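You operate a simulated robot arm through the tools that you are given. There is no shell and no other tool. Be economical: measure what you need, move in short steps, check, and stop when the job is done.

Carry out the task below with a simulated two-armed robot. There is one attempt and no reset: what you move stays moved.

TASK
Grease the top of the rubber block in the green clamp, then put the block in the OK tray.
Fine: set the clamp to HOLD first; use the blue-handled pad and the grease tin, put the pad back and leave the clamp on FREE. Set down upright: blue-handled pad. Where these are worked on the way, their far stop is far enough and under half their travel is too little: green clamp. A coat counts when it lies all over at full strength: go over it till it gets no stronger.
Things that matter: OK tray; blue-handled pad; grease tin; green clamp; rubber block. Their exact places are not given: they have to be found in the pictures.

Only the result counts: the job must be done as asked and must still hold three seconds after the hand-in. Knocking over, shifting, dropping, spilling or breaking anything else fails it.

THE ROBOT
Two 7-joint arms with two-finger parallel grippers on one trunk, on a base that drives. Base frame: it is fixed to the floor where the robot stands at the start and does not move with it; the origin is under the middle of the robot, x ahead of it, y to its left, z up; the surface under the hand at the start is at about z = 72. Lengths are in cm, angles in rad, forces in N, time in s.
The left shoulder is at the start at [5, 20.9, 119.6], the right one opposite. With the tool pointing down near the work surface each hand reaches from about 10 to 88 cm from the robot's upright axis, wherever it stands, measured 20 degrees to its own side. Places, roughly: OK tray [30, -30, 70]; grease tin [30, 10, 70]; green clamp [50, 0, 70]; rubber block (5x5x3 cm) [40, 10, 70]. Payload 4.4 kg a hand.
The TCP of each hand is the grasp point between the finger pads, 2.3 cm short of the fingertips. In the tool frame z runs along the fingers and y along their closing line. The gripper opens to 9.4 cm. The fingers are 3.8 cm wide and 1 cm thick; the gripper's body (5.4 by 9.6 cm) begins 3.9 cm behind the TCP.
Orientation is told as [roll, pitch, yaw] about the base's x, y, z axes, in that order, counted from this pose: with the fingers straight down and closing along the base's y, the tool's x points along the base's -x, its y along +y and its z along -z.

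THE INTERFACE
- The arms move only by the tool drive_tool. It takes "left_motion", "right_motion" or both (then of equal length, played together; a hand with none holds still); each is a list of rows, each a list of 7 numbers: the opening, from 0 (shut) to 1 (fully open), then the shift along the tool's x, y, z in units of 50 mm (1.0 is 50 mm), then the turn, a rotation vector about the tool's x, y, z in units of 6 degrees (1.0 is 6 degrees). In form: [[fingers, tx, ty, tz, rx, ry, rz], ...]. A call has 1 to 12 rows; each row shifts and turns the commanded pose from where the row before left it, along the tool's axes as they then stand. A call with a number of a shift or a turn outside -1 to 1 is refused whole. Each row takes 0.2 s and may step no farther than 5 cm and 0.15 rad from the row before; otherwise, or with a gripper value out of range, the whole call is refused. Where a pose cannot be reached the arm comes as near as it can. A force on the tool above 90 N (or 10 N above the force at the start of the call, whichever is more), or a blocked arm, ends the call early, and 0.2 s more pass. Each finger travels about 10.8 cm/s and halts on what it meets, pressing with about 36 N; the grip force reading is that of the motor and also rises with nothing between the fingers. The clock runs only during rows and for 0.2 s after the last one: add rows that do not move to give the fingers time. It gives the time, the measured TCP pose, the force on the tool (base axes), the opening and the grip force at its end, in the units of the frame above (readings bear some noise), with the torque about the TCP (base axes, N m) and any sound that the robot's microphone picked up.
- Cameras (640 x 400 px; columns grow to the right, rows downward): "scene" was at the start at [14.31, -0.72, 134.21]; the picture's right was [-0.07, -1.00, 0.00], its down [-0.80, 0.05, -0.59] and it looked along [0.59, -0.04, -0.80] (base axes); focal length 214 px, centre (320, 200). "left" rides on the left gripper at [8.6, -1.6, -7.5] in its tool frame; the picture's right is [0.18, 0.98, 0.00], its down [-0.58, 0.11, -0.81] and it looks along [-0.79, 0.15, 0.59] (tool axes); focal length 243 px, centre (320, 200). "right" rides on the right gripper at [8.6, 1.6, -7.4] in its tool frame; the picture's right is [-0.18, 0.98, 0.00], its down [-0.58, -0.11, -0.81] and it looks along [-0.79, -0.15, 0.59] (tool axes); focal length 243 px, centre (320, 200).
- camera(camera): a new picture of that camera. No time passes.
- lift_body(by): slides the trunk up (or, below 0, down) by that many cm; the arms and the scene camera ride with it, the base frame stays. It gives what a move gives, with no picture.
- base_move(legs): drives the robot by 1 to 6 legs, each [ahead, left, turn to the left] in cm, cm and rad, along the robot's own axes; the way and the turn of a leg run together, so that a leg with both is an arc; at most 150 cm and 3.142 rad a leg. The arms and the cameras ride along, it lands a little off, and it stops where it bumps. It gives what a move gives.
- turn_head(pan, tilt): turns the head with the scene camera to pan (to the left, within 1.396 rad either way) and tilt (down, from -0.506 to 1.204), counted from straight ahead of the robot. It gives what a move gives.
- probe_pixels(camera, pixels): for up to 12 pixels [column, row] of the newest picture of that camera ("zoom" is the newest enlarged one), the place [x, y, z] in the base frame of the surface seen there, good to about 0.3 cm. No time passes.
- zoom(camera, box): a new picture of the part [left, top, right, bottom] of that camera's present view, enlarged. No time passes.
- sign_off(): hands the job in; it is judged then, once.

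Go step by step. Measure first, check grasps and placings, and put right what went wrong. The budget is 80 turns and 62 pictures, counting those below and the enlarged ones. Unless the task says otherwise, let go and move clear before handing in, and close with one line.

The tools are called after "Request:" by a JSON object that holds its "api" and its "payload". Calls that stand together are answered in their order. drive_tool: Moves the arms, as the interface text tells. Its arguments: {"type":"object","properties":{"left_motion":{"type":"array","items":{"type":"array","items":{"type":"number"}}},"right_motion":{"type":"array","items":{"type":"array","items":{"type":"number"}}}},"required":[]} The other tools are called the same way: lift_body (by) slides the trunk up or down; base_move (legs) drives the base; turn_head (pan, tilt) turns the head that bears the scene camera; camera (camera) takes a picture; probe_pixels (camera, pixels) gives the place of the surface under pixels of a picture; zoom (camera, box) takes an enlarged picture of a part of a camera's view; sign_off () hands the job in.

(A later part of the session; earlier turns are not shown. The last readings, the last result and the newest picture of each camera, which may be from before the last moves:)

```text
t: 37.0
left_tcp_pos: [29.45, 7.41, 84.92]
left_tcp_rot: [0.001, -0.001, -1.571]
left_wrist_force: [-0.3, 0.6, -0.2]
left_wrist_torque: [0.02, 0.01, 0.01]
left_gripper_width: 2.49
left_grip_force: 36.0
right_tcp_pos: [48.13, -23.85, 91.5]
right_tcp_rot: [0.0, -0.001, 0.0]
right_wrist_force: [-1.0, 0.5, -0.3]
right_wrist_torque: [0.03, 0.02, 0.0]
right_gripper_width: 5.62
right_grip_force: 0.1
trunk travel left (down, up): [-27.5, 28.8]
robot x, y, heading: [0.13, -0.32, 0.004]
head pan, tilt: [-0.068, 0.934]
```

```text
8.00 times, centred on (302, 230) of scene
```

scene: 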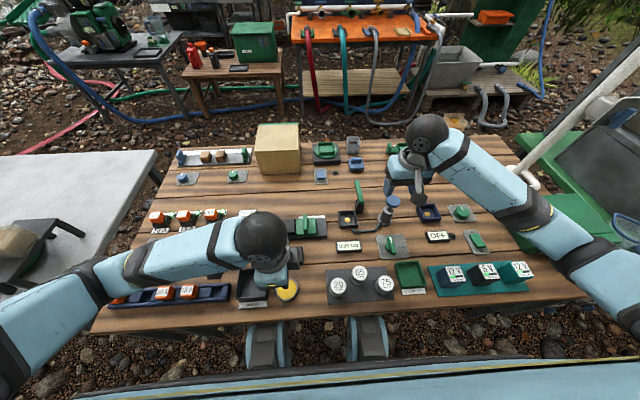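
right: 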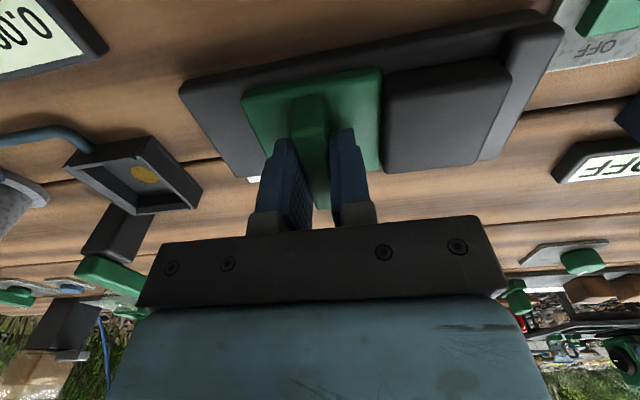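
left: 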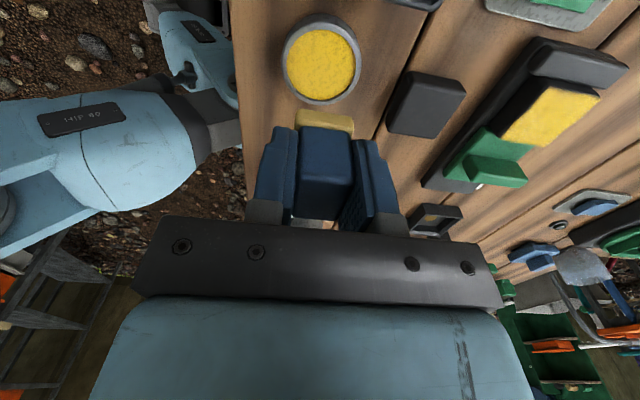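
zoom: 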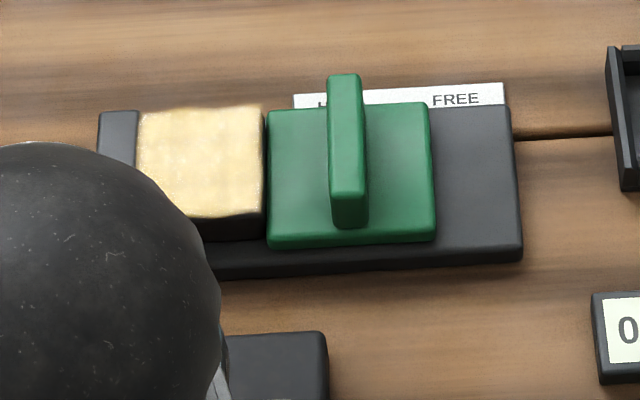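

The coat is stronger and more uniform. I'll do a third dip and pass, reaching slightly wider for the edges, then compare.

Request:
{"api": "zoom", "payload": {"camera": "left", "box": [460, 60, 620, 160]}}

Request:
{"api": "drive_tool", "payload": {"left_motion": [[0, 0, 0, 0.7, 0, 0, 0], [0, 0, 0, 0.6, 0, 0, 0], [0, 0, 0, 0.24, 0, 0, 0], [0, 0.06, 0, 0, 0, 0, 0], [0, -0.12, 0, 0, 0, 0, 0], [0, 0.06, 0.06, 0, 0, 0, 0], [0, 0, -0.12, 0, 0, 0, 0], [0, 0, 0.06, 0, 0, 0, 0], [0, 0, 0, -0.5, 0, 0, 0], [0, 0, 0, -0.9, 0, 0, 0], [0, 0, 0, 0, 0, 0, 0]]}}

Request:
{"api": "drive_tool", "payload": {"left_motion": [[0, 0, 0.74, 0, 0, 0, 0], [0, 0, 0.74, 0, 0, 0, 0], [0, 0, 0.74, 0, 0, 0, 0], [0, 0, 0.74, 0, 0, 0, 0], [0, 0, 0.74, 0, 0, 0, 0], [0, 0, 0, 0.5, 0, 0, 0], [0, 0, 0, 0, 0, 0, 0]]}}

Request:
{"api": "drive_tool", "payload": {"left_motion": [[0, 0, 0, 0.44, 0, 0, 0], [0, -0.25, -0.25, 0.12, 0, 0, 0], [0, 0.25, 0, 0, 0, 0, 0], [0, 0.25, 0, 0, 0, 0, 0], [0, 0, 0.25, 0, 0, 0, 0], [0, -0.25, 0, 0, 0, 0, 0], [0, -0.25, 0, 0, 0, 0, 0], [0, 0, 0.25, 0, 0, 0, 0], [0, 0.25, 0, 0, 0, 0, 0], [0, 0.25, 0, 0, 0, 0, 0], [0, 0, 0, 0, 0, 0, 0]]}}

Request:
{"api": "drive_tool", "payload": {"left_motion": [[0, 0, -0.25, 0, 0, 0, 0], [0, 0, -0.25, 0, 0, 0, 0], [0, -0.25, 0, 0, 0, 0, 0], [0, 0, 0.25, 0, 0, 0, 0], [0, 0, 0.25, 0, 0, 0, 0], [0, -0.25, 0, 0, 0, 0, 0], [0, 0, -0.25, 0, 0, 0, 0], [0, 0, -0.25, 0, 0, 0, 0], [0, 0.25, 0.25, 0, 0, 0, 0], [0, 0, 0, 0, 0, 0, 0]]}}

Request:
{"api": "drive_tool", "payload": {"left_motion": [[0, 0, 0, -0.4, 0, 0, 0], [0, 0, -0.6, -0.8, 0, 0, 0], [0, 0, -0.9, 0, 0, 0, 0], [0, 0, -0.9, 0, 0, 0, 0], [0, 0, -0.9, 0, 0, 0, 0], [0, 0, -0.4, 0, 0, 0, 0], [0, 0, 0, 0, 0, 0, 0]]}}

Request:
{"api": "zoom", "payload": {"camera": "left", "box": [460, 60, 620, 160]}}

Request:
{"api": "zoom", "payload": {"camera": "scene", "box": [262, 205, 342, 255]}}

```text
4.00 times, centred on (540, 110) of left
```

zoom: 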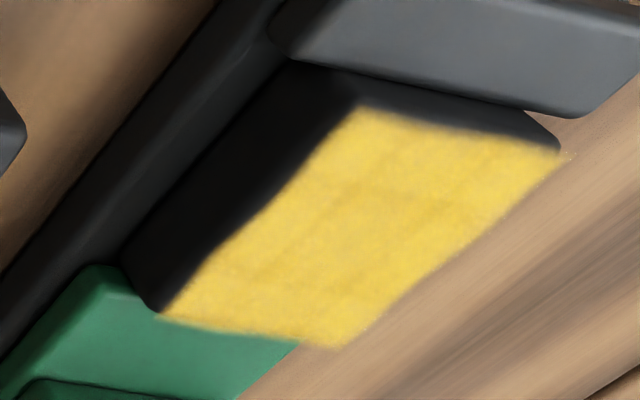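

```text
t: 39.4
left_tcp_pos: [29.76, 7.24, 84.21]
left_tcp_rot: [0.001, -0.001, -1.572]
left_wrist_force: [0.0, 0.0, 0.2]
left_wrist_torque: [-0.01, 0.03, 0.02]
left_gripper_width: 2.48
left_grip_force: 36.5
right_tcp_pos: [48.0, -23.93, 91.34]
right_tcp_rot: [-0.003, 0.001, -0.001]
right_wrist_force: [-0.4, -1.6, 0.5]
right_wrist_torque: [0.02, 0.01, -0.02]
right_gripper_width: 5.65
right_grip_force: 0.1
trunk travel left (down, up): [-27.5, 28.8]
robot x, y, heading: [-0.15, 0.03, -0.001]
head pan, tilt: [-0.068, 0.934]
```

```text
t: 41.0
left_tcp_pos: [48.19, 7.16, 81.56]
left_tcp_rot: [0.0, -0.001, -1.571]
left_wrist_force: [-0.2, -0.6, -0.1]
left_wrist_torque: [-0.02, 0.0, 0.0]
left_gripper_width: 2.52
left_grip_force: 36.5
right_tcp_pos: [48.13, -23.85, 91.43]
right_tcp_rot: [0.0, -0.002, 0.0]
right_wrist_force: [0.4, 0.1, -0.3]
right_wrist_torque: [0.0, 0.02, -0.02]
right_gripper_width: 5.64
right_grip_force: 0.0
trunk travel left (down, up): [-27.5, 28.8]
robot x, y, heading: [0.06, -0.08, 0.003]
head pan, tilt: [-0.068, 0.934]
```

```text
t: 43.4
left_tcp_pos: [49.4, 8.29, 78.99]
left_tcp_rot: [0.001, 0.0, -1.57]
left_wrist_force: [2.3, -13.2, 17.7]
left_wrist_torque: [-0.58, -0.01, 0.04]
left_gripper_width: 2.49
left_grip_force: 36.0
right_tcp_pos: [48.09, -23.83, 91.55]
right_tcp_rot: [0.003, -0.002, -0.001]
right_wrist_force: [-0.3, 0.8, -0.7]
right_wrist_torque: [-0.04, -0.03, 0.02]
right_gripper_width: 5.63
right_grip_force: 0.2
trunk travel left (down, up): [-27.5, 28.8]
robot x, y, heading: [0.0, -0.04, 0.003]
head pan, tilt: [-0.068, 0.934]
```

```text
t: 45.6
left_tcp_pos: [47.97, 6.92, 78.98]
left_tcp_rot: [0.002, -0.002, -1.574]
left_wrist_force: [-14.0, -19.4, 29.9]
left_wrist_torque: [-0.79, 0.47, -0.05]
left_gripper_width: 2.49
left_grip_force: 36.0
right_tcp_pos: [47.91, -23.96, 91.6]
right_tcp_rot: [0.002, -0.003, 0.0]
right_wrist_force: [-0.3, 0.3, -0.6]
right_wrist_torque: [0.02, 0.01, -0.02]
right_gripper_width: 5.64
right_grip_force: 0.1
trunk travel left (down, up): [-27.5, 28.8]
robot x, y, heading: [-0.02, 0.19, 0.004]
head pan, tilt: [-0.068, 0.934]
```

```text
t: 47.2
left_tcp_pos: [29.76, 7.19, 84.93]
left_tcp_rot: [0.0, -0.001, -1.57]
left_wrist_force: [0.3, -0.8, 0.0]
left_wrist_torque: [0.01, -0.01, -0.01]
left_gripper_width: 2.52
left_grip_force: 35.9
right_tcp_pos: [48.21, -23.87, 91.38]
right_tcp_rot: [0.0, -0.001, -0.001]
right_wrist_force: [0.8, 0.2, -0.1]
right_wrist_torque: [-0.02, 0.01, 0.01]
right_gripper_width: 5.65
right_grip_force: 0.0
trunk travel left (down, up): [-27.5, 28.8]
robot x, y, heading: [0.23, -0.05, 0.004]
head pan, tilt: [-0.068, 0.934]
```

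```text
4.00 times, centred on (540, 110) of left
```

zoom: 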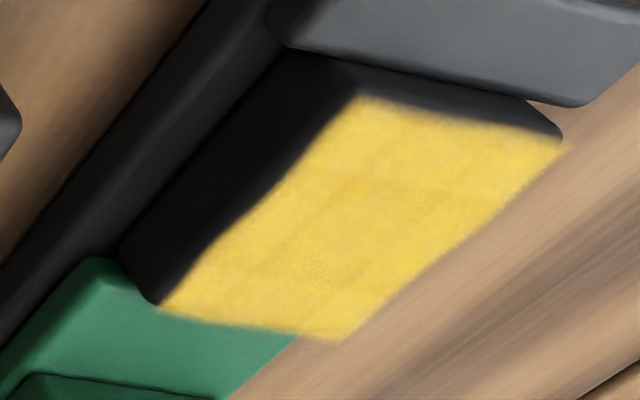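

```text
8.00 times, centred on (302, 230) of scene
```

zoom: 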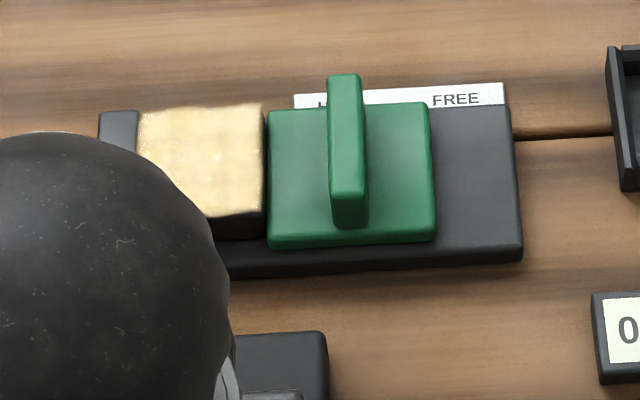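

The third pass changed little, though faint patches remain. One more dip and finer-stepped pass will make sure.

Request:
{"api": "drive_tool", "payload": {"left_motion": [[0, 0, 0, 0.7, 0, 0, 0], [0, 0, 0, 0.6, 0, 0, 0], [0, 0, 0, 0.24, 0, 0, 0], [0, 0.06, 0, 0, 0, 0, 0], [0, -0.12, 0, 0, 0, 0, 0], [0, 0.06, 0.06, 0, 0, 0, 0], [0, 0, -0.12, 0, 0, 0, 0], [0, 0, 0.06, 0, 0, 0, 0], [0, 0, 0, -0.5, 0, 0, 0], [0, 0, 0, -0.9, 0, 0, 0], [0, 0, 0, 0, 0, 0, 0]]}}

Request:
{"api": "drive_tool", "payload": {"left_motion": [[0, 0, 0.74, 0, 0, 0, 0], [0, 0, 0.74, 0, 0, 0, 0], [0, 0, 0.74, 0, 0, 0, 0], [0, 0, 0.74, 0, 0, 0, 0], [0, 0, 0.74, 0, 0, 0, 0], [0, 0, 0, 0.5, 0, 0, 0], [0, 0, 0, 0, 0, 0, 0]]}}

Request:
{"api": "drive_tool", "payload": {"left_motion": [[0, 0, 0, 0.44, 0, 0, 0], [0, -0.25, -0.25, 0.12, 0, 0, 0], [0, 0.25, 0, 0, 0, 0, 0], [0, 0.25, 0, 0, 0, 0, 0], [0, 0, 0.17, 0, 0, 0, 0], [0, -0.25, 0, 0, 0, 0, 0], [0, -0.25, 0, 0, 0, 0, 0], [0, 0, 0.17, 0, 0, 0, 0], [0, 0.25, 0, 0, 0, 0, 0], [0, 0.25, 0, 0, 0, 0, 0], [0, 0, 0.16, 0, 0, 0, 0], [0, -0.25, 0, 0, 0, 0, 0]]}}

Request:
{"api": "drive_tool", "payload": {"left_motion": [[0, -0.25, 0, 0, 0, 0, 0], [0, 0, -0.25, 0, 0, 0, 0], [0, 0, -0.25, 0, 0, 0, 0], [0, 0.25, 0, 0, 0, 0, 0], [0, 0, 0.25, 0, 0, 0, 0], [0, 0, 0.25, 0, 0, 0, 0], [0, 0.25, 0, 0, 0, 0, 0], [0, 0, -0.25, 0, 0, 0, 0], [0, 0, -0.25, 0, 0, 0, 0], [0, -0.25, 0.25, 0, 0, 0, 0], [0, 0, 0, 0, 0, 0, 0]]}}

Request:
{"api": "drive_tool", "payload": {"left_motion": [[0, 0, 0, -0.4, 0, 0, 0], [0, 0, -0.6, -0.8, 0, 0, 0], [0, 0, -0.9, 0, 0, 0, 0], [0, 0, -0.9, 0, 0, 0, 0], [0, 0, -0.9, 0, 0, 0, 0], [0, 0, -0.4, 0, 0, 0, 0], [0, 0, 0, 0, 0, 0, 0]]}}

Request:
{"api": "zoom", "payload": {"camera": "left", "box": [460, 60, 620, 160]}}

```text
t: 49.6
left_tcp_pos: [29.61, 7.49, 84.29]
left_tcp_rot: [0.0, 0.0, -1.57]
left_wrist_force: [0.2, -0.1, -0.1]
left_wrist_torque: [-0.01, 0.01, -0.03]
left_gripper_width: 2.5
left_grip_force: 36.2
right_tcp_pos: [48.07, -23.83, 91.45]
right_tcp_rot: [-0.001, 0.001, 0.001]
right_wrist_force: [-0.3, 0.0, -0.3]
right_wrist_torque: [0.01, -0.03, -0.03]
right_gripper_width: 5.63
right_grip_force: 0.0
trunk travel left (down, up): [-27.5, 28.8]
robot x, y, heading: [-0.31, -0.07, -0.0]
head pan, tilt: [-0.068, 0.934]
```

```text
t: 51.2
left_tcp_pos: [48.23, 7.05, 81.62]
left_tcp_rot: [0.001, 0.0, -1.572]
left_wrist_force: [-0.4, 0.3, -0.1]
left_wrist_torque: [0.0, 0.01, 0.01]
left_gripper_width: 2.5
left_grip_force: 36.4
right_tcp_pos: [48.11, -23.84, 91.39]
right_tcp_rot: [0.0, 0.001, 0.001]
right_wrist_force: [0.5, 0.0, -0.1]
right_wrist_torque: [0.02, 0.0, 0.0]
right_gripper_width: 5.64
right_grip_force: 0.0
trunk travel left (down, up): [-27.5, 28.8]
robot x, y, heading: [0.18, -0.38, 0.002]
head pan, tilt: [-0.068, 0.934]
```

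```text
t: 53.8
left_tcp_pos: [49.39, 7.74, 78.91]
left_tcp_rot: [0.004, 0.006, -1.564]
left_wrist_force: [-8.5, 25.9, 35.3]
left_wrist_torque: [0.71, 0.41, -0.14]
left_gripper_width: 2.49
left_grip_force: 35.6
right_tcp_pos: [47.98, -23.69, 91.73]
right_tcp_rot: [-0.003, -0.003, 0.001]
right_wrist_force: [1.0, 0.7, -0.8]
right_wrist_torque: [-0.03, -0.01, 0.02]
right_gripper_width: 5.63
right_grip_force: 0.0
trunk travel left (down, up): [-27.5, 28.8]
robot x, y, heading: [0.11, 0.07, 0.002]
head pan, tilt: [-0.068, 0.934]
```

```text
t: 56.2
left_tcp_pos: [48.05, 7.27, 79.05]
left_tcp_rot: [-0.001, 0.002, -1.571]
left_wrist_force: [-13.4, 19.2, 31.8]
left_wrist_torque: [0.67, 0.45, -0.01]
left_gripper_width: 2.48
left_grip_force: 35.8
right_tcp_pos: [47.82, -23.68, 91.7]
right_tcp_rot: [-0.002, -0.003, -0.001]
right_wrist_force: [0.5, 0.1, 0.5]
right_wrist_torque: [-0.03, 0.06, 0.01]
right_gripper_width: 5.64
right_grip_force: 0.0
trunk travel left (down, up): [-27.5, 28.8]
robot x, y, heading: [0.22, 0.03, -0.004]
head pan, tilt: [-0.068, 0.934]
```

```text
t: 57.8
left_tcp_pos: [29.57, 7.12, 84.82]
left_tcp_rot: [-0.001, -0.001, -1.572]
left_wrist_force: [0.0, -0.3, -1.5]
left_wrist_torque: [0.02, 0.01, -0.01]
left_gripper_width: 2.45
left_grip_force: 36.1
right_tcp_pos: [48.08, -23.79, 91.32]
right_tcp_rot: [-0.001, 0.0, 0.001]
right_wrist_force: [-0.7, 0.1, -0.4]
right_wrist_torque: [0.0, -0.01, 0.0]
right_gripper_width: 5.65
right_grip_force: 0.1
trunk travel left (down, up): [-27.5, 28.8]
robot x, y, heading: [0.04, 0.21, -0.006]
head pan, tilt: [-0.068, 0.934]
```

```text
4.00 times, centred on (540, 110) of left
```

zoom: 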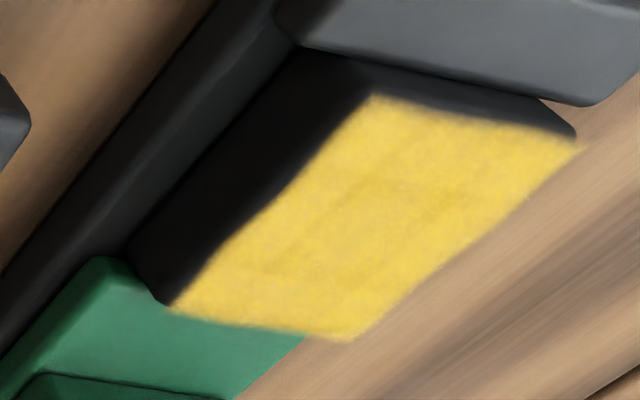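

No further change, so the coat is saturated. I'll put the pad back at its original place (29.07, 0.45), gently to contact.

Request:
{"api": "drive_tool", "payload": {"left_motion": [[0, -0.66, -0.05, 0, 0, 0, 0], [0, -0.66, -0.05, 0, 0, 0, 0], [0, 0, 0, 0.8, 0, 0, 0], [0, 0, 0, 0.7, 0, 0, 0], [0, 0, 0, 0.24, 0, 0, 0], [0, 0, 0, 0.06, 0, 0, 0], [0, 0, 0, 0, 0, 0, 0]]}}

```text
t: 59.4
left_tcp_pos: [29.1, 0.64, 75.87]
left_tcp_rot: [0.001, -0.001, -1.572]
left_wrist_force: [-0.4, 0.0, -0.6]
left_wrist_torque: [0.0, -0.01, 0.0]
left_gripper_width: 2.47
left_grip_force: 36.5
right_tcp_pos: [47.94, -23.79, 91.39]
right_tcp_rot: [0.0, 0.0, 0.001]
right_wrist_force: [-0.6, 1.1, -0.6]
right_wrist_torque: [0.0, -0.01, -0.01]
right_gripper_width: 5.63
right_grip_force: 0.1
trunk travel left (down, up): [-27.5, 28.8]
robot x, y, heading: [0.04, 0.57, 0.0]
head pan, tilt: [-0.068, 0.934]
```

Request:
{"api": "drive_tool", "payload": {"left_motion": [[0, 0, 0, 0.03, 0, 0, 0], [0, 0, 0, 0.02, 0, 0, 0], [0, 0, 0, 0, 0, 0, 0]]}}

```text
t: 60.2
left_tcp_pos: [29.13, 0.79, 75.66]
left_tcp_rot: [-0.001, 0.0, -1.57]
left_wrist_force: [0.6, 0.5, 0.1]
left_wrist_torque: [0.05, 0.0, 0.01]
left_gripper_width: 2.48
left_grip_force: 36.3
right_tcp_pos: [48.07, -23.88, 91.5]
right_tcp_rot: [-0.002, 0.0, 0.001]
right_wrist_force: [-0.3, -0.2, -0.3]
right_wrist_torque: [0.03, -0.03, 0.01]
right_gripper_width: 5.65
right_grip_force: 0.1
trunk travel left (down, up): [-27.5, 28.8]
robot x, y, heading: [0.22, 0.39, -0.002]
head pan, tilt: [-0.068, 0.934]
```

Request:
{"api": "drive_tool", "payload": {"left_motion": [[0, -0.04, 0, 0.02, 0, 0, 0], [0, 0, 0, 0.02, 0, 0, 0], [0, 0, 0, 0, 0, 0, 0]]}}

```text
t: 61.0
left_tcp_pos: [29.23, 0.52, 75.47]
left_tcp_rot: [0.001, -0.002, -1.571]
left_wrist_force: [0.4, 1.2, 6.1]
left_wrist_torque: [-0.01, -0.02, -0.03]
left_gripper_width: 2.5
left_grip_force: 35.8
right_tcp_pos: [48.14, -23.76, 91.4]
right_tcp_rot: [-0.001, -0.001, -0.001]
right_wrist_force: [-0.2, 0.0, 0.1]
right_wrist_torque: [0.01, 0.07, 0.0]
right_gripper_width: 5.65
right_grip_force: 0.1
trunk travel left (down, up): [-27.5, 28.8]
robot x, y, heading: [0.14, 0.1, 0.002]
head pan, tilt: [-0.068, 0.934]
```

The foam is on the bench (6 N). I'll open, lift straight up and park the left hand to the left.

Request:
{"api": "drive_tool", "payload": {"left_motion": [[0.45, 0, 0, 0, 0, 0, 0], [0.5, 0, 0, 0, 0, 0, 0], [0.5, 0, 0, 0, 0, 0, 0], [0.5, 0, 0, -0.5, 0, 0, 0], [0.5, 0, 0, -0.9, 0, 0, 0], [0.5, 0, 0, -0.9, 0, 0, 0], [0.5, 0.6, 0, -0.7, 0, 0, 0], [0.5, 0.9, 0, -0.3, 0, 0, 0], [0.5, 0.95, 0, 0, 0, 0, 0], [0.5, 0.95, 0, 0, 0, 0, 0], [0.5, 0.95, 0, 0, 0, 0, 0], [0.5, 0.95, 0, 0, 0, 0, 0]]}}

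Request:
{"api": "camera", "payload": {"camera": "scene"}}

Request:
{"api": "zoom", "payload": {"camera": "scene", "box": [240, 200, 368, 310]}}

```text
t: 63.6
left_tcp_pos: [31.35, 26.52, 90.91]
left_tcp_rot: [-0.002, -0.001, -1.572]
left_wrist_force: [0.0, -0.3, -0.4]
left_wrist_torque: [-0.01, -0.04, 0.03]
left_gripper_width: 4.72
left_grip_force: 0.1
left hand out of reach, approached as far as the arm can: row 10, 11, 12
right_tcp_pos: [48.09, -23.8, 91.41]
right_tcp_rot: [0.0, -0.003, -0.001]
right_wrist_force: [-0.1, 0.3, 0.4]
right_wrist_torque: [0.01, 0.03, 0.02]
right_gripper_width: 5.65
right_grip_force: 0.1
trunk travel left (down, up): [-27.5, 28.8]
robot x, y, heading: [-0.01, 0.06, -0.004]
head pan, tilt: [-0.068, 0.934]
```

```text
29 pictures are left
```

scene: 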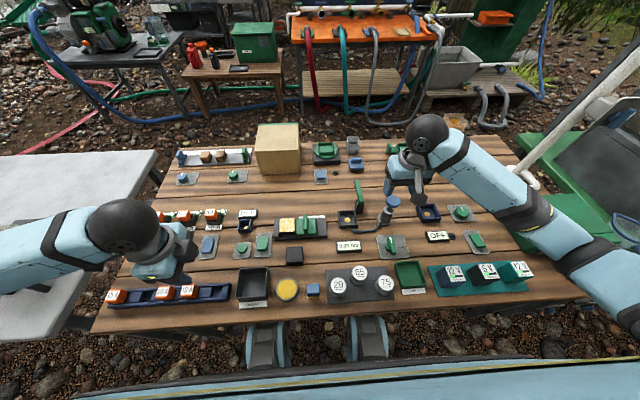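

```text
3.64 times, centred on (304, 255) of scene
```

zoom: 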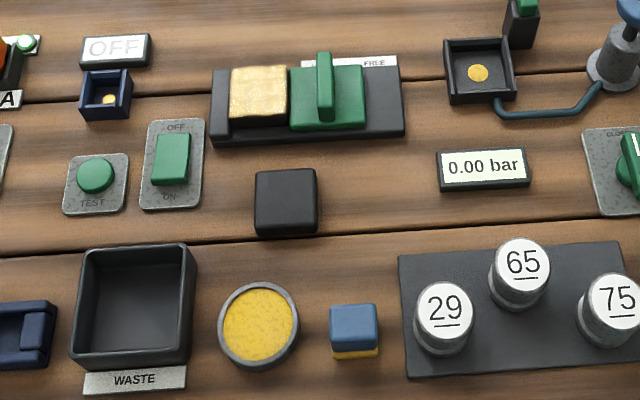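

The pad stands upright back in place and the block is evenly coated. Now the right hand goes to the fin at y≈1.85, with a narrow opening to stay clear of the greased block.

Request:
{"api": "drive_tool", "payload": {"right_motion": [[0.28, 0, 0.855, 0.2, 0, 0, 0], [0.28, 0, 0.855, 0.2, 0, 0, 0], [0.28, 0, 0.855, 0.2, 0, 0, 0], [0.28, 0, 0.855, 0.2, 0, 0, 0], [0.28, 0, 0.855, 0.2, 0, 0, 0], [0.28, 0, 0.855, 0.2, 0, 0, 0], [0.28, 0, 0, 0.5, 0, 0, 0], [0.28, 0, 0, 0, 0, 0, 0]]}}

Request:
{"api": "camera", "payload": {"camera": "right"}}

```text
t: 65.4
left_tcp_pos: [31.33, 26.34, 90.76]
left_tcp_rot: [-0.001, 0.002, -1.571]
left_wrist_force: [-0.8, -0.5, -0.1]
left_wrist_torque: [0.01, -0.01, -0.01]
left_gripper_width: 4.69
left_grip_force: 0.1
right_tcp_pos: [48.34, 2.17, 82.61]
right_tcp_rot: [0.0, 0.0, -0.001]
right_wrist_force: [-1.1, 0.5, -0.3]
right_wrist_torque: [0.03, 0.03, -0.02]
right_gripper_width: 2.62
right_grip_force: 0.1
trunk travel left (down, up): [-27.5, 28.8]
robot x, y, heading: [0.18, 0.52, -0.003]
head pan, tilt: [-0.068, 0.934]
```

```text
27 pictures are left
```

right: 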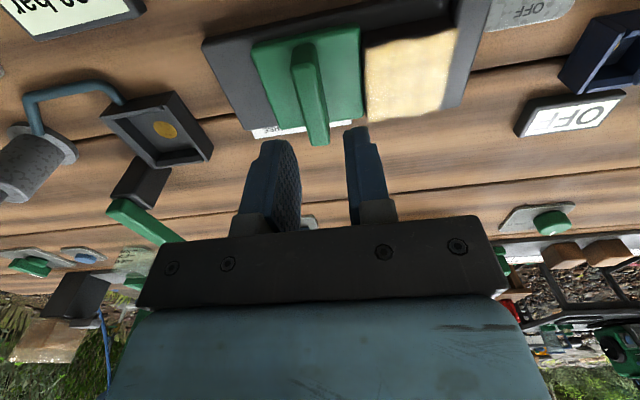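

Request:
{"api": "probe_pixels", "payload": {"camera": "right", "pixels": [[300, 70], [312, 120], [295, 70], [322, 120], [303, 120], [370, 90]]}}

```text
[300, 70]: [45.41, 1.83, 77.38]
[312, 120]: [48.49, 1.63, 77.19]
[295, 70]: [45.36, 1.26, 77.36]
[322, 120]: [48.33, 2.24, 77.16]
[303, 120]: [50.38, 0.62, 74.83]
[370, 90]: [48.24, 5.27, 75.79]
```

The fin centre is at y≈1.65. I'll shift -0.4, descend to 77.8 and grip.

Request:
{"api": "drive_tool", "payload": {"right_motion": [[0.28, 0, -0.08, 0.46, 0, 0, 0], [0.28, 0, 0, 0.5, 0, 0, 0], [0.28, 0, 0, 0, 0, 0, 0], [0, 0, 0, 0, 0, 0, 0], [0, 0, 0, 0, 0, 0, 0], [0, 0, 0, 0, 0, 0, 0]]}}

```text
t: 66.8
left_tcp_pos: [31.3, 26.38, 90.79]
left_tcp_rot: [-0.003, -0.001, -1.571]
left_wrist_force: [-0.5, 0.2, -0.3]
left_wrist_torque: [-0.02, 0.02, -0.02]
left_gripper_width: 4.69
left_grip_force: 0.0
right_tcp_pos: [48.37, 1.71, 78.04]
right_tcp_rot: [0.002, 0.001, 0.0]
right_wrist_force: [0.5, 4.3, -2.0]
right_wrist_torque: [0.06, -0.69, -0.04]
right_gripper_width: 1.32
right_grip_force: 45.1
trunk travel left (down, up): [-27.5, 28.8]
robot x, y, heading: [0.31, -0.12, -0.0]
head pan, tilt: [-0.068, 0.934]
```

It's gripped. I'll slide back to FREE until the stop.

Request:
{"api": "drive_tool", "payload": {"right_motion": [[0, 0, -0.12, 0, 0, 0, 0], [0, 0, -0.12, 0, 0, 0, 0], [0, 0, -0.12, 0, 0, 0, 0], [0, 0, -0.12, 0, 0, 0, 0], [0, 0, -0.08, 0, 0, 0, 0], [0, 0, -0.04, 0, 0, 0, 0], [0, 0, -0.04, 0, 0, 0, 0], [0, 0, 0, 0, 0, 0, 0]]}}

Request:
{"api": "camera", "payload": {"camera": "right"}}

```text
t: 68.6
left_tcp_pos: [31.42, 26.48, 90.8]
left_tcp_rot: [-0.003, -0.002, -1.571]
left_wrist_force: [-0.2, 0.7, -0.1]
left_wrist_torque: [0.01, -0.01, -0.02]
left_gripper_width: 4.71
left_grip_force: 0.0
right_tcp_pos: [48.24, -1.22, 78.06]
right_tcp_rot: [0.002, -0.002, 0.001]
right_wrist_force: [18.9, 14.9, 5.4]
right_wrist_torque: [0.24, -0.49, -0.1]
right_gripper_width: 1.33
right_grip_force: 44.6
trunk travel left (down, up): [-27.5, 28.8]
robot x, y, heading: [0.29, 0.11, 0.003]
head pan, tilt: [-0.068, 0.934]
```

```text
26 pictures are left
```

right: 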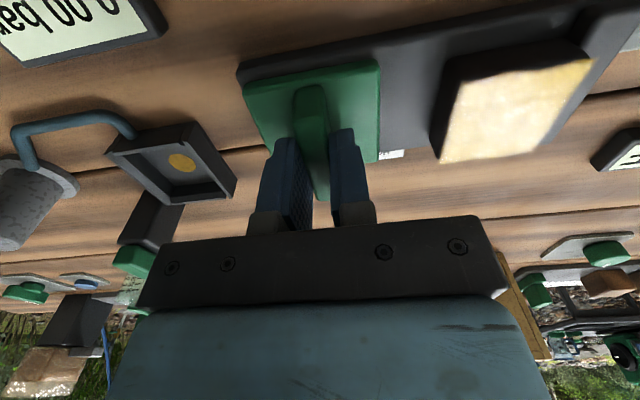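

It's back at the initial position against the stop. I'll give a slight extra push, release, lift, and begin yawing the right hand +90°.

Request:
{"api": "drive_tool", "payload": {"right_motion": [[0, 0, -0.03, 0, 0, 0, 0], [0, 0, 0, 0, 0, 0, 0], [0, 0, 0.05, 0, 0, 0, 0], [0.3, 0, 0, 0, 0, 0, 0], [0.3, 0, 0, 0, 0, 0, 0], [0.3, 0, 0, -0.6, 0, 0, 0], [0.5, 0, 0, -0.9, 0, 0, 0], [0.7, 0, 0, -0.9, 0, 0, 0], [0.8, 0, 0, 0, 0, 0, -1], [0.8, 0, 0, 0, 0, 0, -1], [0.8, 0, 0, 0, 0, 0, -1]]}}

Request:
{"api": "drive_tool", "payload": {"right_motion": [[0.8, 0, 0, 0, 0, 0, -1], [0.8, 0, 0, 0, 0, 0, -1], [0.8, 0, 0, 0, 0, 0, -1], [0.8, 0, 0, 0, 0, 0, -1], [0.8, 0, 0, 0, 0, 0, -1], [0.8, 0, 0, 0, 0, 0, -1], [0.8, 0, 0, 0, 0, 0, -1], [0.8, 0, 0, 0, 0, 0, -1], [0.8, 0, 0, 0, 0, 0, -1], [0.8, 0, 0, 0, 0, 0, -1], [0.8, 0, 0, 0, 0, 0, -1], [0.8, 0, 0, 0, 0, 0, -1]]}}

Request:
{"api": "camera", "payload": {"camera": "right"}}

Request:
{"api": "zoom", "payload": {"camera": "scene", "box": [262, 205, 342, 255]}}

```text
t: 71.0
left_tcp_pos: [31.48, 26.2, 90.9]
left_tcp_rot: [-0.001, 0.001, -1.57]
left_wrist_force: [-0.5, 0.3, -0.8]
left_wrist_torque: [-0.04, -0.01, 0.02]
left_gripper_width: 4.7
left_grip_force: 0.0
right_tcp_pos: [48.29, -1.35, 89.96]
right_tcp_rot: [0.0, 0.0, 0.317]
right_wrist_force: [-0.5, 1.4, 0.3]
right_wrist_torque: [0.0, 0.0, -0.06]
right_gripper_width: 7.5
right_grip_force: 0.0
trunk travel left (down, up): [-27.5, 28.8]
robot x, y, heading: [0.03, -0.07, 0.004]
head pan, tilt: [-0.068, 0.934]
```

```text
t: 73.6
left_tcp_pos: [31.36, 26.36, 90.85]
left_tcp_rot: [-0.003, 0.0, -1.571]
left_wrist_force: [1.1, -0.5, -0.1]
left_wrist_torque: [0.05, 0.01, 0.02]
left_gripper_width: 4.71
left_grip_force: 0.1
right_tcp_pos: [48.26, -1.43, 90.01]
right_tcp_rot: [-0.001, 0.0, 1.573]
right_wrist_force: [0.1, 1.2, -0.1]
right_wrist_torque: [0.0, 0.0, 0.03]
right_gripper_width: 7.51
right_grip_force: 0.1
trunk travel left (down, up): [-27.5, 28.8]
robot x, y, heading: [-0.1, -0.4, -0.001]
head pan, tilt: [-0.068, 0.934]
```

```text
25 pictures are left
```

right: 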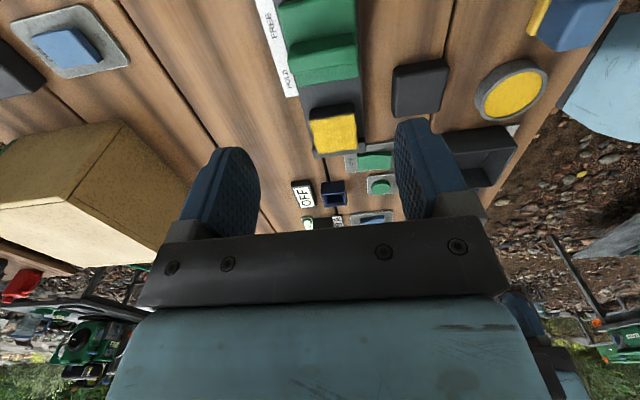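

```text
8.00 times, centred on (302, 230) of scene
```

zoom: 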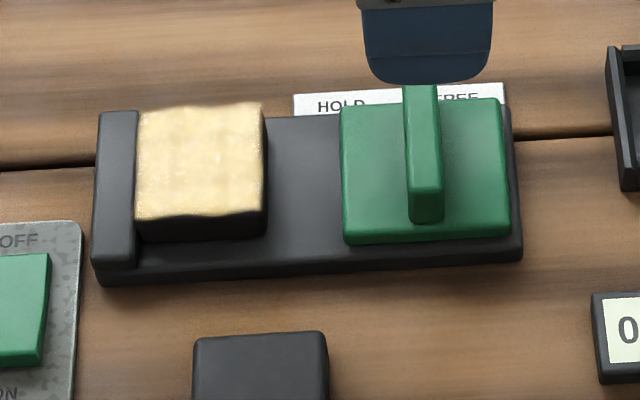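

The clamp is on FREE with the block still in place. I'll probe the block's corners.

Request:
{"api": "probe_pixels", "payload": {"camera": "zoom", "pixels": [[142, 160], [256, 160], [200, 112], [200, 208], [115, 160], [210, 228], [300, 200]]}}

Request:
{"api": "probe_pixels", "payload": {"camera": "right", "pixels": [[320, 130], [348, 130], [333, 115], [336, 148]]}}

```text
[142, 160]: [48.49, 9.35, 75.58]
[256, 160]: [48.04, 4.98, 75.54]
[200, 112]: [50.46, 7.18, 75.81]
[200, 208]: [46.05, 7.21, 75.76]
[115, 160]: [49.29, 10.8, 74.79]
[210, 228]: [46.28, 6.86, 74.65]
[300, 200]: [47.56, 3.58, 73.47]
```

```text
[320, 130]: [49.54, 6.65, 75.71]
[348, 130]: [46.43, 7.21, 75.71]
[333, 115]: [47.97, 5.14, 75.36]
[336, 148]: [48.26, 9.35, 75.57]
```

Block centre is (48.15, 7.2). I'll move over it and descend to TCP 80 first.

Request:
{"api": "drive_tool", "payload": {"right_motion": [[0.8, -0.86, 0.01, 0, 0, 0, 0], [0.8, -0.86, 0.01, 0, 0, 0, 0], [0.8, 0, 0, 0.9, 0, 0, 0], [0.8, 0, 0, 0.9, 0, 0, 0], [0.8, 0, 0, 0.2, 0, 0, 0], [0.8, 0, 0, 0, 0, 0, 0]]}}

Request:
{"api": "camera", "payload": {"camera": "right"}}

```text
t: 75.0
left_tcp_pos: [31.38, 26.29, 90.88]
left_tcp_rot: [-0.001, 0.0, -1.57]
left_wrist_force: [0.0, 0.4, 0.3]
left_wrist_torque: [0.04, -0.02, 0.04]
left_gripper_width: 4.68
left_grip_force: 0.1
right_tcp_pos: [48.07, 7.2, 79.8]
right_tcp_rot: [0.0, 0.001, 1.571]
right_wrist_force: [-0.1, 0.2, 0.9]
right_wrist_torque: [0.01, 0.02, -0.02]
right_gripper_width: 7.53
right_grip_force: 0.1
trunk travel left (down, up): [-27.5, 28.8]
robot x, y, heading: [-0.1, -0.31, -0.001]
head pan, tilt: [-0.068, 0.934]
```

```text
23 pictures are left
```

right: 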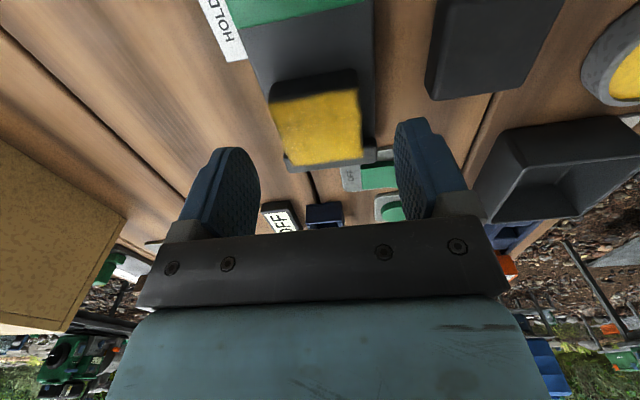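

It's aligned. I'll descend to 76.05 and close along x.

Request:
{"api": "drive_tool", "payload": {"right_motion": [[0.8, 0, 0, 0.4, 0, 0, 0], [0.8, 0, 0, 0.35, 0, 0, 0], [0.8, 0, 0, 0, 0, 0, 0], [0.4, 0, 0, 0, 0, 0, 0], [0.3, 0, 0, 0, 0, 0, 0], [0.3, 0, 0, 0, 0, 0, 0], [0.3, 0, 0, 0, 0, 0, 0]]}}

Request:
{"api": "camera", "payload": {"camera": "right"}}

```text
t: 76.6
left_tcp_pos: [31.4, 26.32, 90.79]
left_tcp_rot: [-0.003, -0.001, -1.571]
left_wrist_force: [0.4, -0.5, -0.8]
left_wrist_torque: [0.02, -0.03, 0.01]
left_gripper_width: 4.71
left_grip_force: 0.0
right_tcp_pos: [48.03, 7.24, 76.29]
right_tcp_rot: [0.001, 0.0, 1.571]
right_wrist_force: [-0.4, -0.6, 0.0]
right_wrist_torque: [0.01, 0.02, 0.0]
right_gripper_width: 4.9
right_grip_force: 36.6
trunk travel left (down, up): [-27.5, 28.8]
robot x, y, heading: [-0.01, 0.12, -0.003]
head pan, tilt: [-0.068, 0.934]
```

```text
22 pictures are left
```

right: 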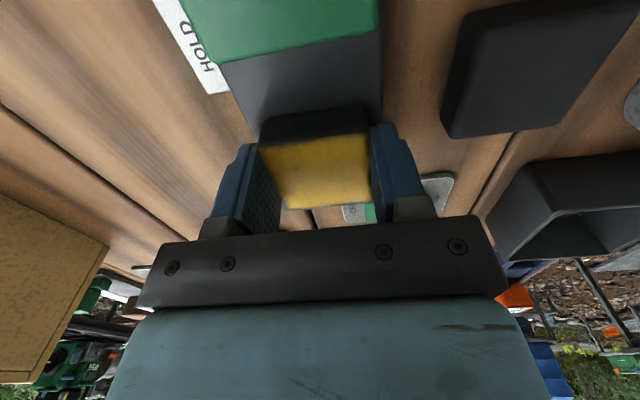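

Gripped at 4.9 wide, as expected for the block. I'll lift and check that it comes along.

Request:
{"api": "drive_tool", "payload": {"right_motion": [[0.3, 0, 0, -0.1, 0, 0, 0], [0.3, 0, 0, -0.4, 0, 0, 0], [0.3, 0, 0, -0.8, 0, 0, 0], [0.3, 0, 0, -0.8, 0, 0, 0], [0.3, 0, 0, 0, 0, 0, 0]]}}

Request:
{"api": "camera", "payload": {"camera": "right"}}

Request:
{"api": "zoom", "payload": {"camera": "scene", "box": [380, 250, 444, 300]}}

Request:
{"api": "probe_pixels", "payload": {"camera": "zoom", "pixels": [[160, 130], [440, 120], [160, 330], [460, 310], [300, 200], [120, 250], [300, 110], [300, 360]]}}

```text
t: 77.8
left_tcp_pos: [31.39, 26.32, 90.92]
left_tcp_rot: [-0.001, -0.001, -1.569]
left_wrist_force: [0.8, 0.2, 0.5]
left_wrist_torque: [0.01, 0.02, -0.02]
left_gripper_width: 4.69
left_grip_force: 0.0
right_tcp_pos: [48.09, 7.21, 86.69]
right_tcp_rot: [0.0, -0.001, 1.571]
right_wrist_force: [0.2, -0.9, -0.2]
right_wrist_torque: [-0.02, -0.01, -0.03]
right_gripper_width: 4.9
right_grip_force: 35.9
trunk travel left (down, up): [-27.5, 28.8]
robot x, y, heading: [0.25, -0.02, -0.003]
head pan, tilt: [-0.068, 0.934]
```

```text
21 pictures are left
```

right: 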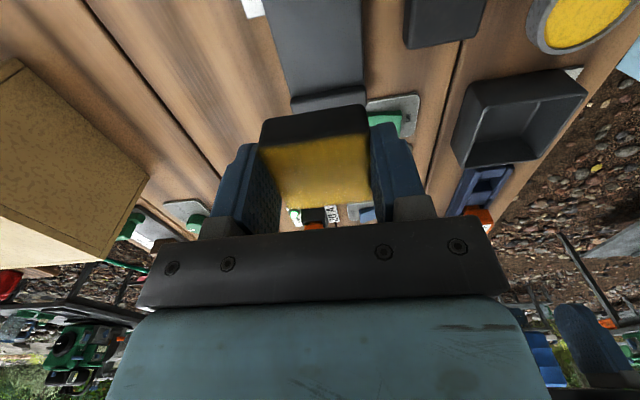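

```text
8.00 times, centred on (412, 275) of scene
```

zoom: 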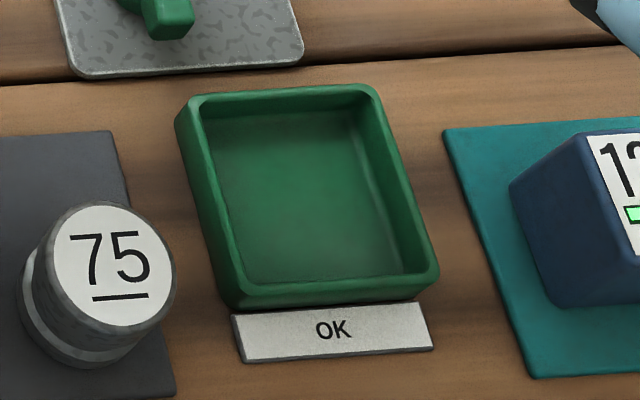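

```text
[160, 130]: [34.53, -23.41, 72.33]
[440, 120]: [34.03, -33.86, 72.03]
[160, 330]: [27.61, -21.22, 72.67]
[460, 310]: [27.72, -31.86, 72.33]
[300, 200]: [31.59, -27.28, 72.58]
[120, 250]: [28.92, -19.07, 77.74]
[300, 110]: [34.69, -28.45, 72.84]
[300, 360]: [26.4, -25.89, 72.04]
```

The block lifted cleanly. I'll get the tray interior and rim dimensions.

Request:
{"api": "probe_pixels", "payload": {"camera": "zoom", "pixels": [[185, 110], [375, 92], [432, 278], [240, 298], [212, 135], [350, 125], [390, 265], [255, 270], [280, 90], [330, 292], [196, 190], [400, 185]]}}

```text
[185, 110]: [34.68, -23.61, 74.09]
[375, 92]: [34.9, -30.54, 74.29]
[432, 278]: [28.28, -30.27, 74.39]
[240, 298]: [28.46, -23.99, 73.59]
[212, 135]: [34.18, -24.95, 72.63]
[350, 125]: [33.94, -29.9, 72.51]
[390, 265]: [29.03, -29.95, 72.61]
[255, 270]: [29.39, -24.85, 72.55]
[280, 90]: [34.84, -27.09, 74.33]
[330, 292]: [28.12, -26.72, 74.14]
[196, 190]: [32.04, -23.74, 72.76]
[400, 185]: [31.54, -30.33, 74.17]
```

The tray interior is about 5.7 cm square with its rim at 74.2, so fingers can't straddle the block below the rim. I'll check the block height and how far it hangs below the fingertips.

Request:
{"api": "camera", "payload": {"camera": "scene"}}

Request:
{"api": "zoom", "payload": {"camera": "scene", "box": [250, 160, 346, 220]}}

Request:
{"api": "camera", "payload": {"camera": "left"}}

```text
19 pictures are left
```

scene: 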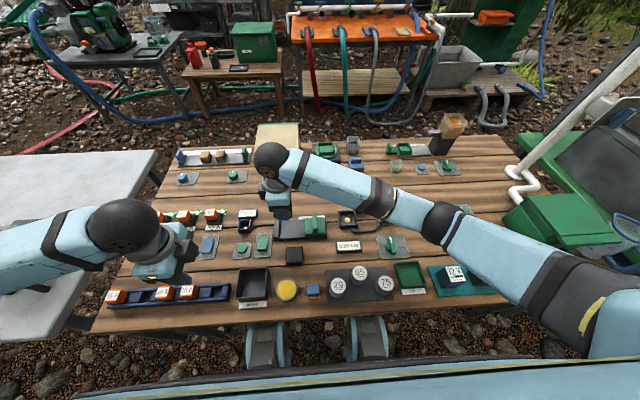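

```text
6.67 times, centred on (298, 190) of scene
```

zoom: 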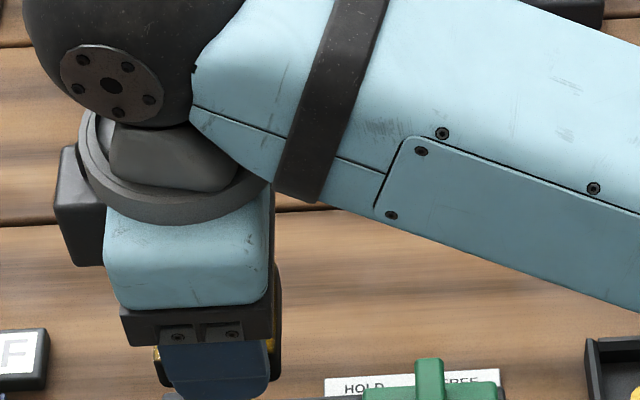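

```text
17 pictures are left
```

left: 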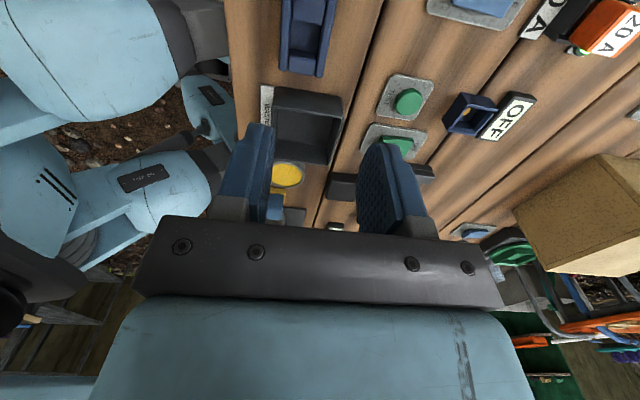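

I'll check whether the rail is flat where the block sat, which gives the block's height.

Request:
{"api": "probe_pixels", "payload": {"camera": "scene", "pixels": [[283, 234], [290, 230], [297, 226], [300, 232], [278, 228], [283, 225], [279, 235], [295, 236]]}}

Request:
{"api": "zoom", "payload": {"camera": "scene", "box": [262, 205, 342, 255]}}

```text
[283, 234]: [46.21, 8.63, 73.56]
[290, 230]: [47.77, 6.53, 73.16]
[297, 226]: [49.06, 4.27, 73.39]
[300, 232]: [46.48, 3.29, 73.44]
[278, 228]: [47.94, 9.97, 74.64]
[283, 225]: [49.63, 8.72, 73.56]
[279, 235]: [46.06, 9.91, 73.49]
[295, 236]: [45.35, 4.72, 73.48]
```

```text
8.00 times, centred on (302, 230) of scene
```

zoom: 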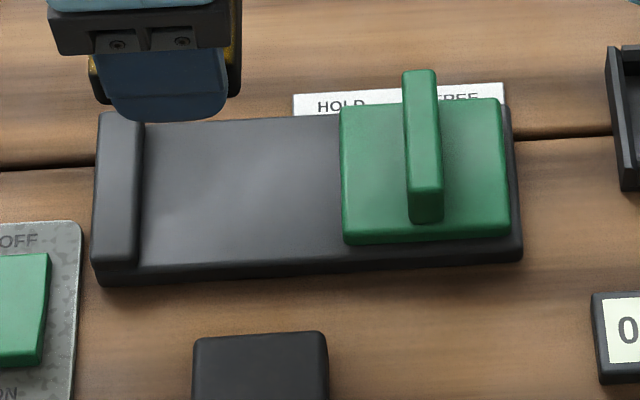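

The rail is flat at 73.4, so the block is about 2.3 tall. I'll set it back on the rail (slightly clear of the jaw), regrip 0.7 cm higher, and lift.

Request:
{"api": "drive_tool", "payload": {"right_motion": [[0.3, 0.1, 0, 0.8, 0, 0, 0], [0.3, 0, 0, 0.8, 0, 0, 0], [0.3, 0, 0, 0.4, 0, 0, 0], [0.3, 0, 0, 0.08, 0, 0, 0], [0.3, 0, 0, 0, 0, 0, 0]]}}

```text
t: 79.0
left_tcp_pos: [31.35, 26.3, 90.83]
left_tcp_rot: [-0.001, -0.002, -1.572]
left_wrist_force: [-0.7, -0.8, -0.4]
left_wrist_torque: [-0.01, -0.01, 0.01]
left_gripper_width: 4.7
left_grip_force: 0.0
right_tcp_pos: [48.0, 6.79, 76.1]
right_tcp_rot: [-0.002, -0.001, 1.572]
right_wrist_force: [1.1, -1.6, 4.0]
right_wrist_torque: [-0.07, 0.09, 0.04]
right_gripper_width: 4.89
right_grip_force: 36.7
trunk travel left (down, up): [-27.5, 28.8]
robot x, y, heading: [-0.03, 0.02, -0.002]
head pan, tilt: [-0.068, 0.934]
```

The block touches the rail (4 N). I'll open, rise 0.7 and regrip.

Request:
{"api": "drive_tool", "payload": {"right_motion": [[0.65, 0, 0, 0, 0, 0, 0], [0.65, 0, 0, 0, 0, 0, 0], [0.65, 0, 0, -0.14, 0, 0, 0], [0.65, 0, 0, 0, 0, 0, 0], [0.3, 0, 0, 0, 0, 0, 0], [0.3, 0, 0, 0, 0, 0, 0], [0.3, 0, 0, 0, 0, 0, 0]]}}

Request:
{"api": "camera", "payload": {"camera": "right"}}

```text
t: 80.6
left_tcp_pos: [31.42, 26.32, 90.8]
left_tcp_rot: [-0.003, -0.001, -1.57]
left_wrist_force: [1.0, -0.3, 0.3]
left_wrist_torque: [0.03, 0.01, 0.03]
left_gripper_width: 4.71
left_grip_force: 0.1
right_tcp_pos: [48.0, 6.72, 76.87]
right_tcp_rot: [-0.002, -0.001, 1.572]
right_wrist_force: [0.6, -0.5, 0.6]
right_wrist_torque: [-0.01, 0.0, 0.03]
right_gripper_width: 4.86
right_grip_force: 36.1
trunk travel left (down, up): [-27.5, 28.8]
robot x, y, heading: [0.06, -0.18, -0.002]
head pan, tilt: [-0.068, 0.934]
```

```text
15 pictures are left
```

right: 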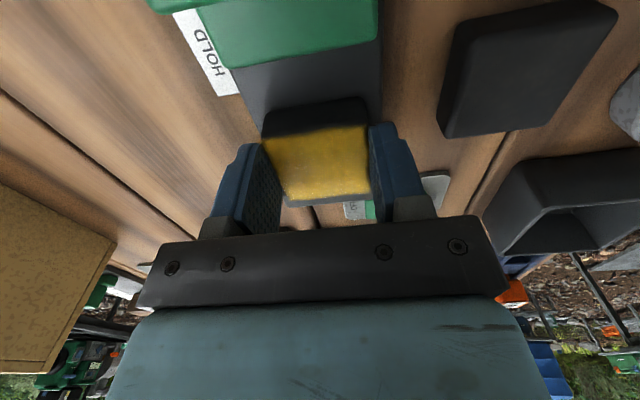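

Regripped. I'll lift, then turn back to yaw 0 (better reach at the tray), and travel over to it.

Request:
{"api": "drive_tool", "payload": {"right_motion": [[0.3, 0, 0, -0.3, 0, 0, 0], [0.3, 0, 0, -0.7, 0, 0, 0], [0.3, 0, 0, -0.8, 0, 0, 0], [0.3, 0, 0, -0.6, 0, 0, 0], [0.3, 0, 0, 0, 0, 0, 1], [0.3, 0, 0, 0, 0, 0, 1], [0.3, 0, 0, 0, 0, 0, 1], [0.3, 0, 0, 0, 0, 0, 1], [0.3, 0, 0, 0, 0, 0, 1], [0.3, 0, 0, 0, 0, 0, 1], [0.3, 0, 0, 0, 0, 0, 1], [0.3, 0, 0, 0, 0, 0, 1]]}}

Request:
{"api": "drive_tool", "payload": {"right_motion": [[0.3, 0, 0, 0, 0, 0, 1], [0.3, 0, 0, 0, 0, 0, 1], [0.3, 0, 0, 0, 0, 0, 1], [0.3, 0, 0, 0, 0, 0, 1], [0.3, 0, 0, 0, 0, 0, 1], [0.3, 0, 0, 0, 0, 0, 1], [0.3, 0, 0, 0, 0, 0, 1], [0.3, 0, 0, 0, 0, 0, 0]]}}

Request:
{"api": "camera", "payload": {"camera": "right"}}

```text
t: 83.2
left_tcp_pos: [31.42, 26.44, 90.87]
left_tcp_rot: [-0.003, 0.001, -1.571]
left_wrist_force: [0.0, -0.8, 0.6]
left_wrist_torque: [-0.02, 0.0, 0.03]
left_gripper_width: 4.7
left_grip_force: 0.2
right_tcp_pos: [48.06, 6.68, 88.99]
right_tcp_rot: [-0.001, 0.001, 0.731]
right_wrist_force: [-0.8, -0.1, -0.8]
right_wrist_torque: [-0.01, -0.01, 0.0]
right_gripper_width: 4.89
right_grip_force: 36.0
trunk travel left (down, up): [-27.5, 28.8]
robot x, y, heading: [-0.1, 0.06, 0.001]
head pan, tilt: [-0.068, 0.934]
```

```text
t: 85.0
left_tcp_pos: [31.41, 26.24, 90.82]
left_tcp_rot: [-0.003, 0.0, -1.569]
left_wrist_force: [-0.2, 0.9, -0.1]
left_wrist_torque: [0.03, 0.0, 0.01]
left_gripper_width: 4.69
left_grip_force: 0.0
right_tcp_pos: [48.09, 6.79, 88.95]
right_tcp_rot: [-0.001, 0.0, -0.001]
right_wrist_force: [0.1, -0.7, -1.3]
right_wrist_torque: [0.04, 0.0, 0.03]
right_gripper_width: 4.88
right_grip_force: 35.6
trunk travel left (down, up): [-27.5, 28.8]
robot x, y, heading: [0.07, -0.07, 0.004]
head pan, tilt: [-0.068, 0.934]
```

```text
14 pictures are left
```

right: 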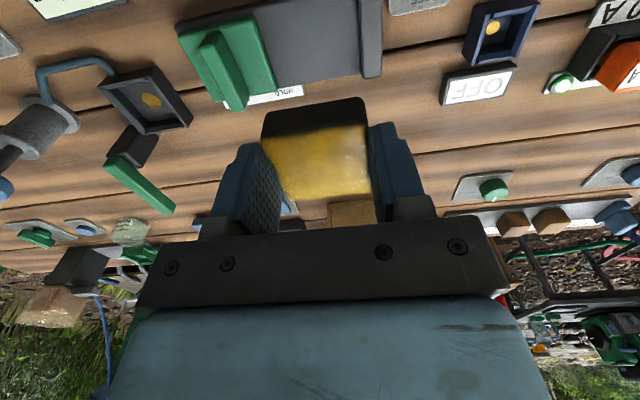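

Still held. I'll measure the block's offset in the hand, then travel: dx -16.5, dy -33.9.

Request:
{"api": "probe_pixels", "payload": {"camera": "right", "pixels": [[315, 136], [315, 110], [275, 150], [355, 145], [320, 195]]}}

Request:
{"api": "drive_tool", "payload": {"right_motion": [[0.3, 0.367, -0.753, 0, 0, 0, 0], [0.3, 0.367, -0.753, 0, 0, 0, 0], [0.3, 0.367, -0.753, 0, 0, 0, 0], [0.3, 0.367, -0.753, 0, 0, 0, 0], [0.3, 0.367, -0.753, 0, 0, 0, 0], [0.3, 0.367, -0.753, 0, 0, 0, 0], [0.3, 0.367, -0.753, 0, 0, 0, 0], [0.3, 0.367, -0.753, 0, 0, 0, 0], [0.3, 0.367, -0.753, 0, 0, 0, 0], [0.3, 0, 0, 0, 0, 0, 0]]}}

Request:
{"api": "camera", "payload": {"camera": "right"}}

```text
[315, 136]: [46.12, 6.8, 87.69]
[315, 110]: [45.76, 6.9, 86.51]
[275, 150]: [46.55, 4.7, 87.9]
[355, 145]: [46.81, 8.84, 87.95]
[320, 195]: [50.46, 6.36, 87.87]
```

```text
t: 87.2
left_tcp_pos: [31.4, 26.39, 90.79]
left_tcp_rot: [-0.003, -0.002, -1.572]
left_wrist_force: [0.8, -0.2, -0.5]
left_wrist_torque: [-0.01, 0.0, -0.02]
left_gripper_width: 4.68
left_grip_force: 0.0
right_tcp_pos: [31.67, -26.83, 88.84]
right_tcp_rot: [0.0, -0.001, 0.0]
right_wrist_force: [-0.1, -0.7, 0.0]
right_wrist_torque: [-0.02, 0.03, 0.01]
right_gripper_width: 4.91
right_grip_force: 36.3
trunk travel left (down, up): [-27.5, 28.8]
robot x, y, heading: [0.17, 0.0, 0.002]
head pan, tilt: [-0.068, 0.934]
```

```text
13 pictures are left
```

right: 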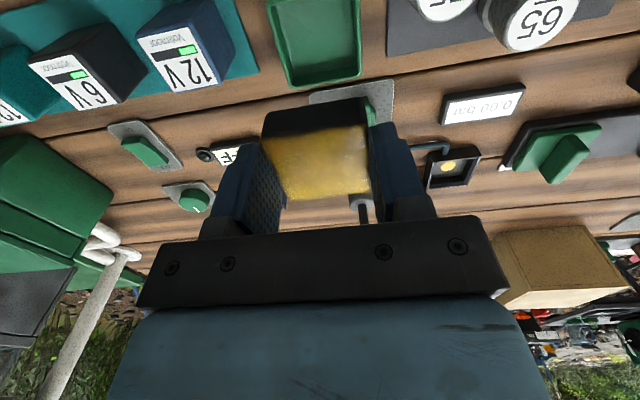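

Block centre coincides with the TCP within 0.1, with its top 1.05 below. The tray is visible at (315,40); I'll measure its rim here.

Request:
{"api": "probe_pixels", "payload": {"camera": "right", "pixels": [[268, 30], [285, 86], [361, 76], [358, 30], [281, 30], [290, 78], [352, 70], [346, 30], [315, 40]]}}

```text
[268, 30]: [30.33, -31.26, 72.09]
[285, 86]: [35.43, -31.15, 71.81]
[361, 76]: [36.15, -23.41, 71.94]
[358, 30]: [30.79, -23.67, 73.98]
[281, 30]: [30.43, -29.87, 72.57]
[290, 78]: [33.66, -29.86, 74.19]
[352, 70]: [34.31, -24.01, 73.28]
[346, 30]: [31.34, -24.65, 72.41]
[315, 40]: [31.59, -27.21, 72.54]
```

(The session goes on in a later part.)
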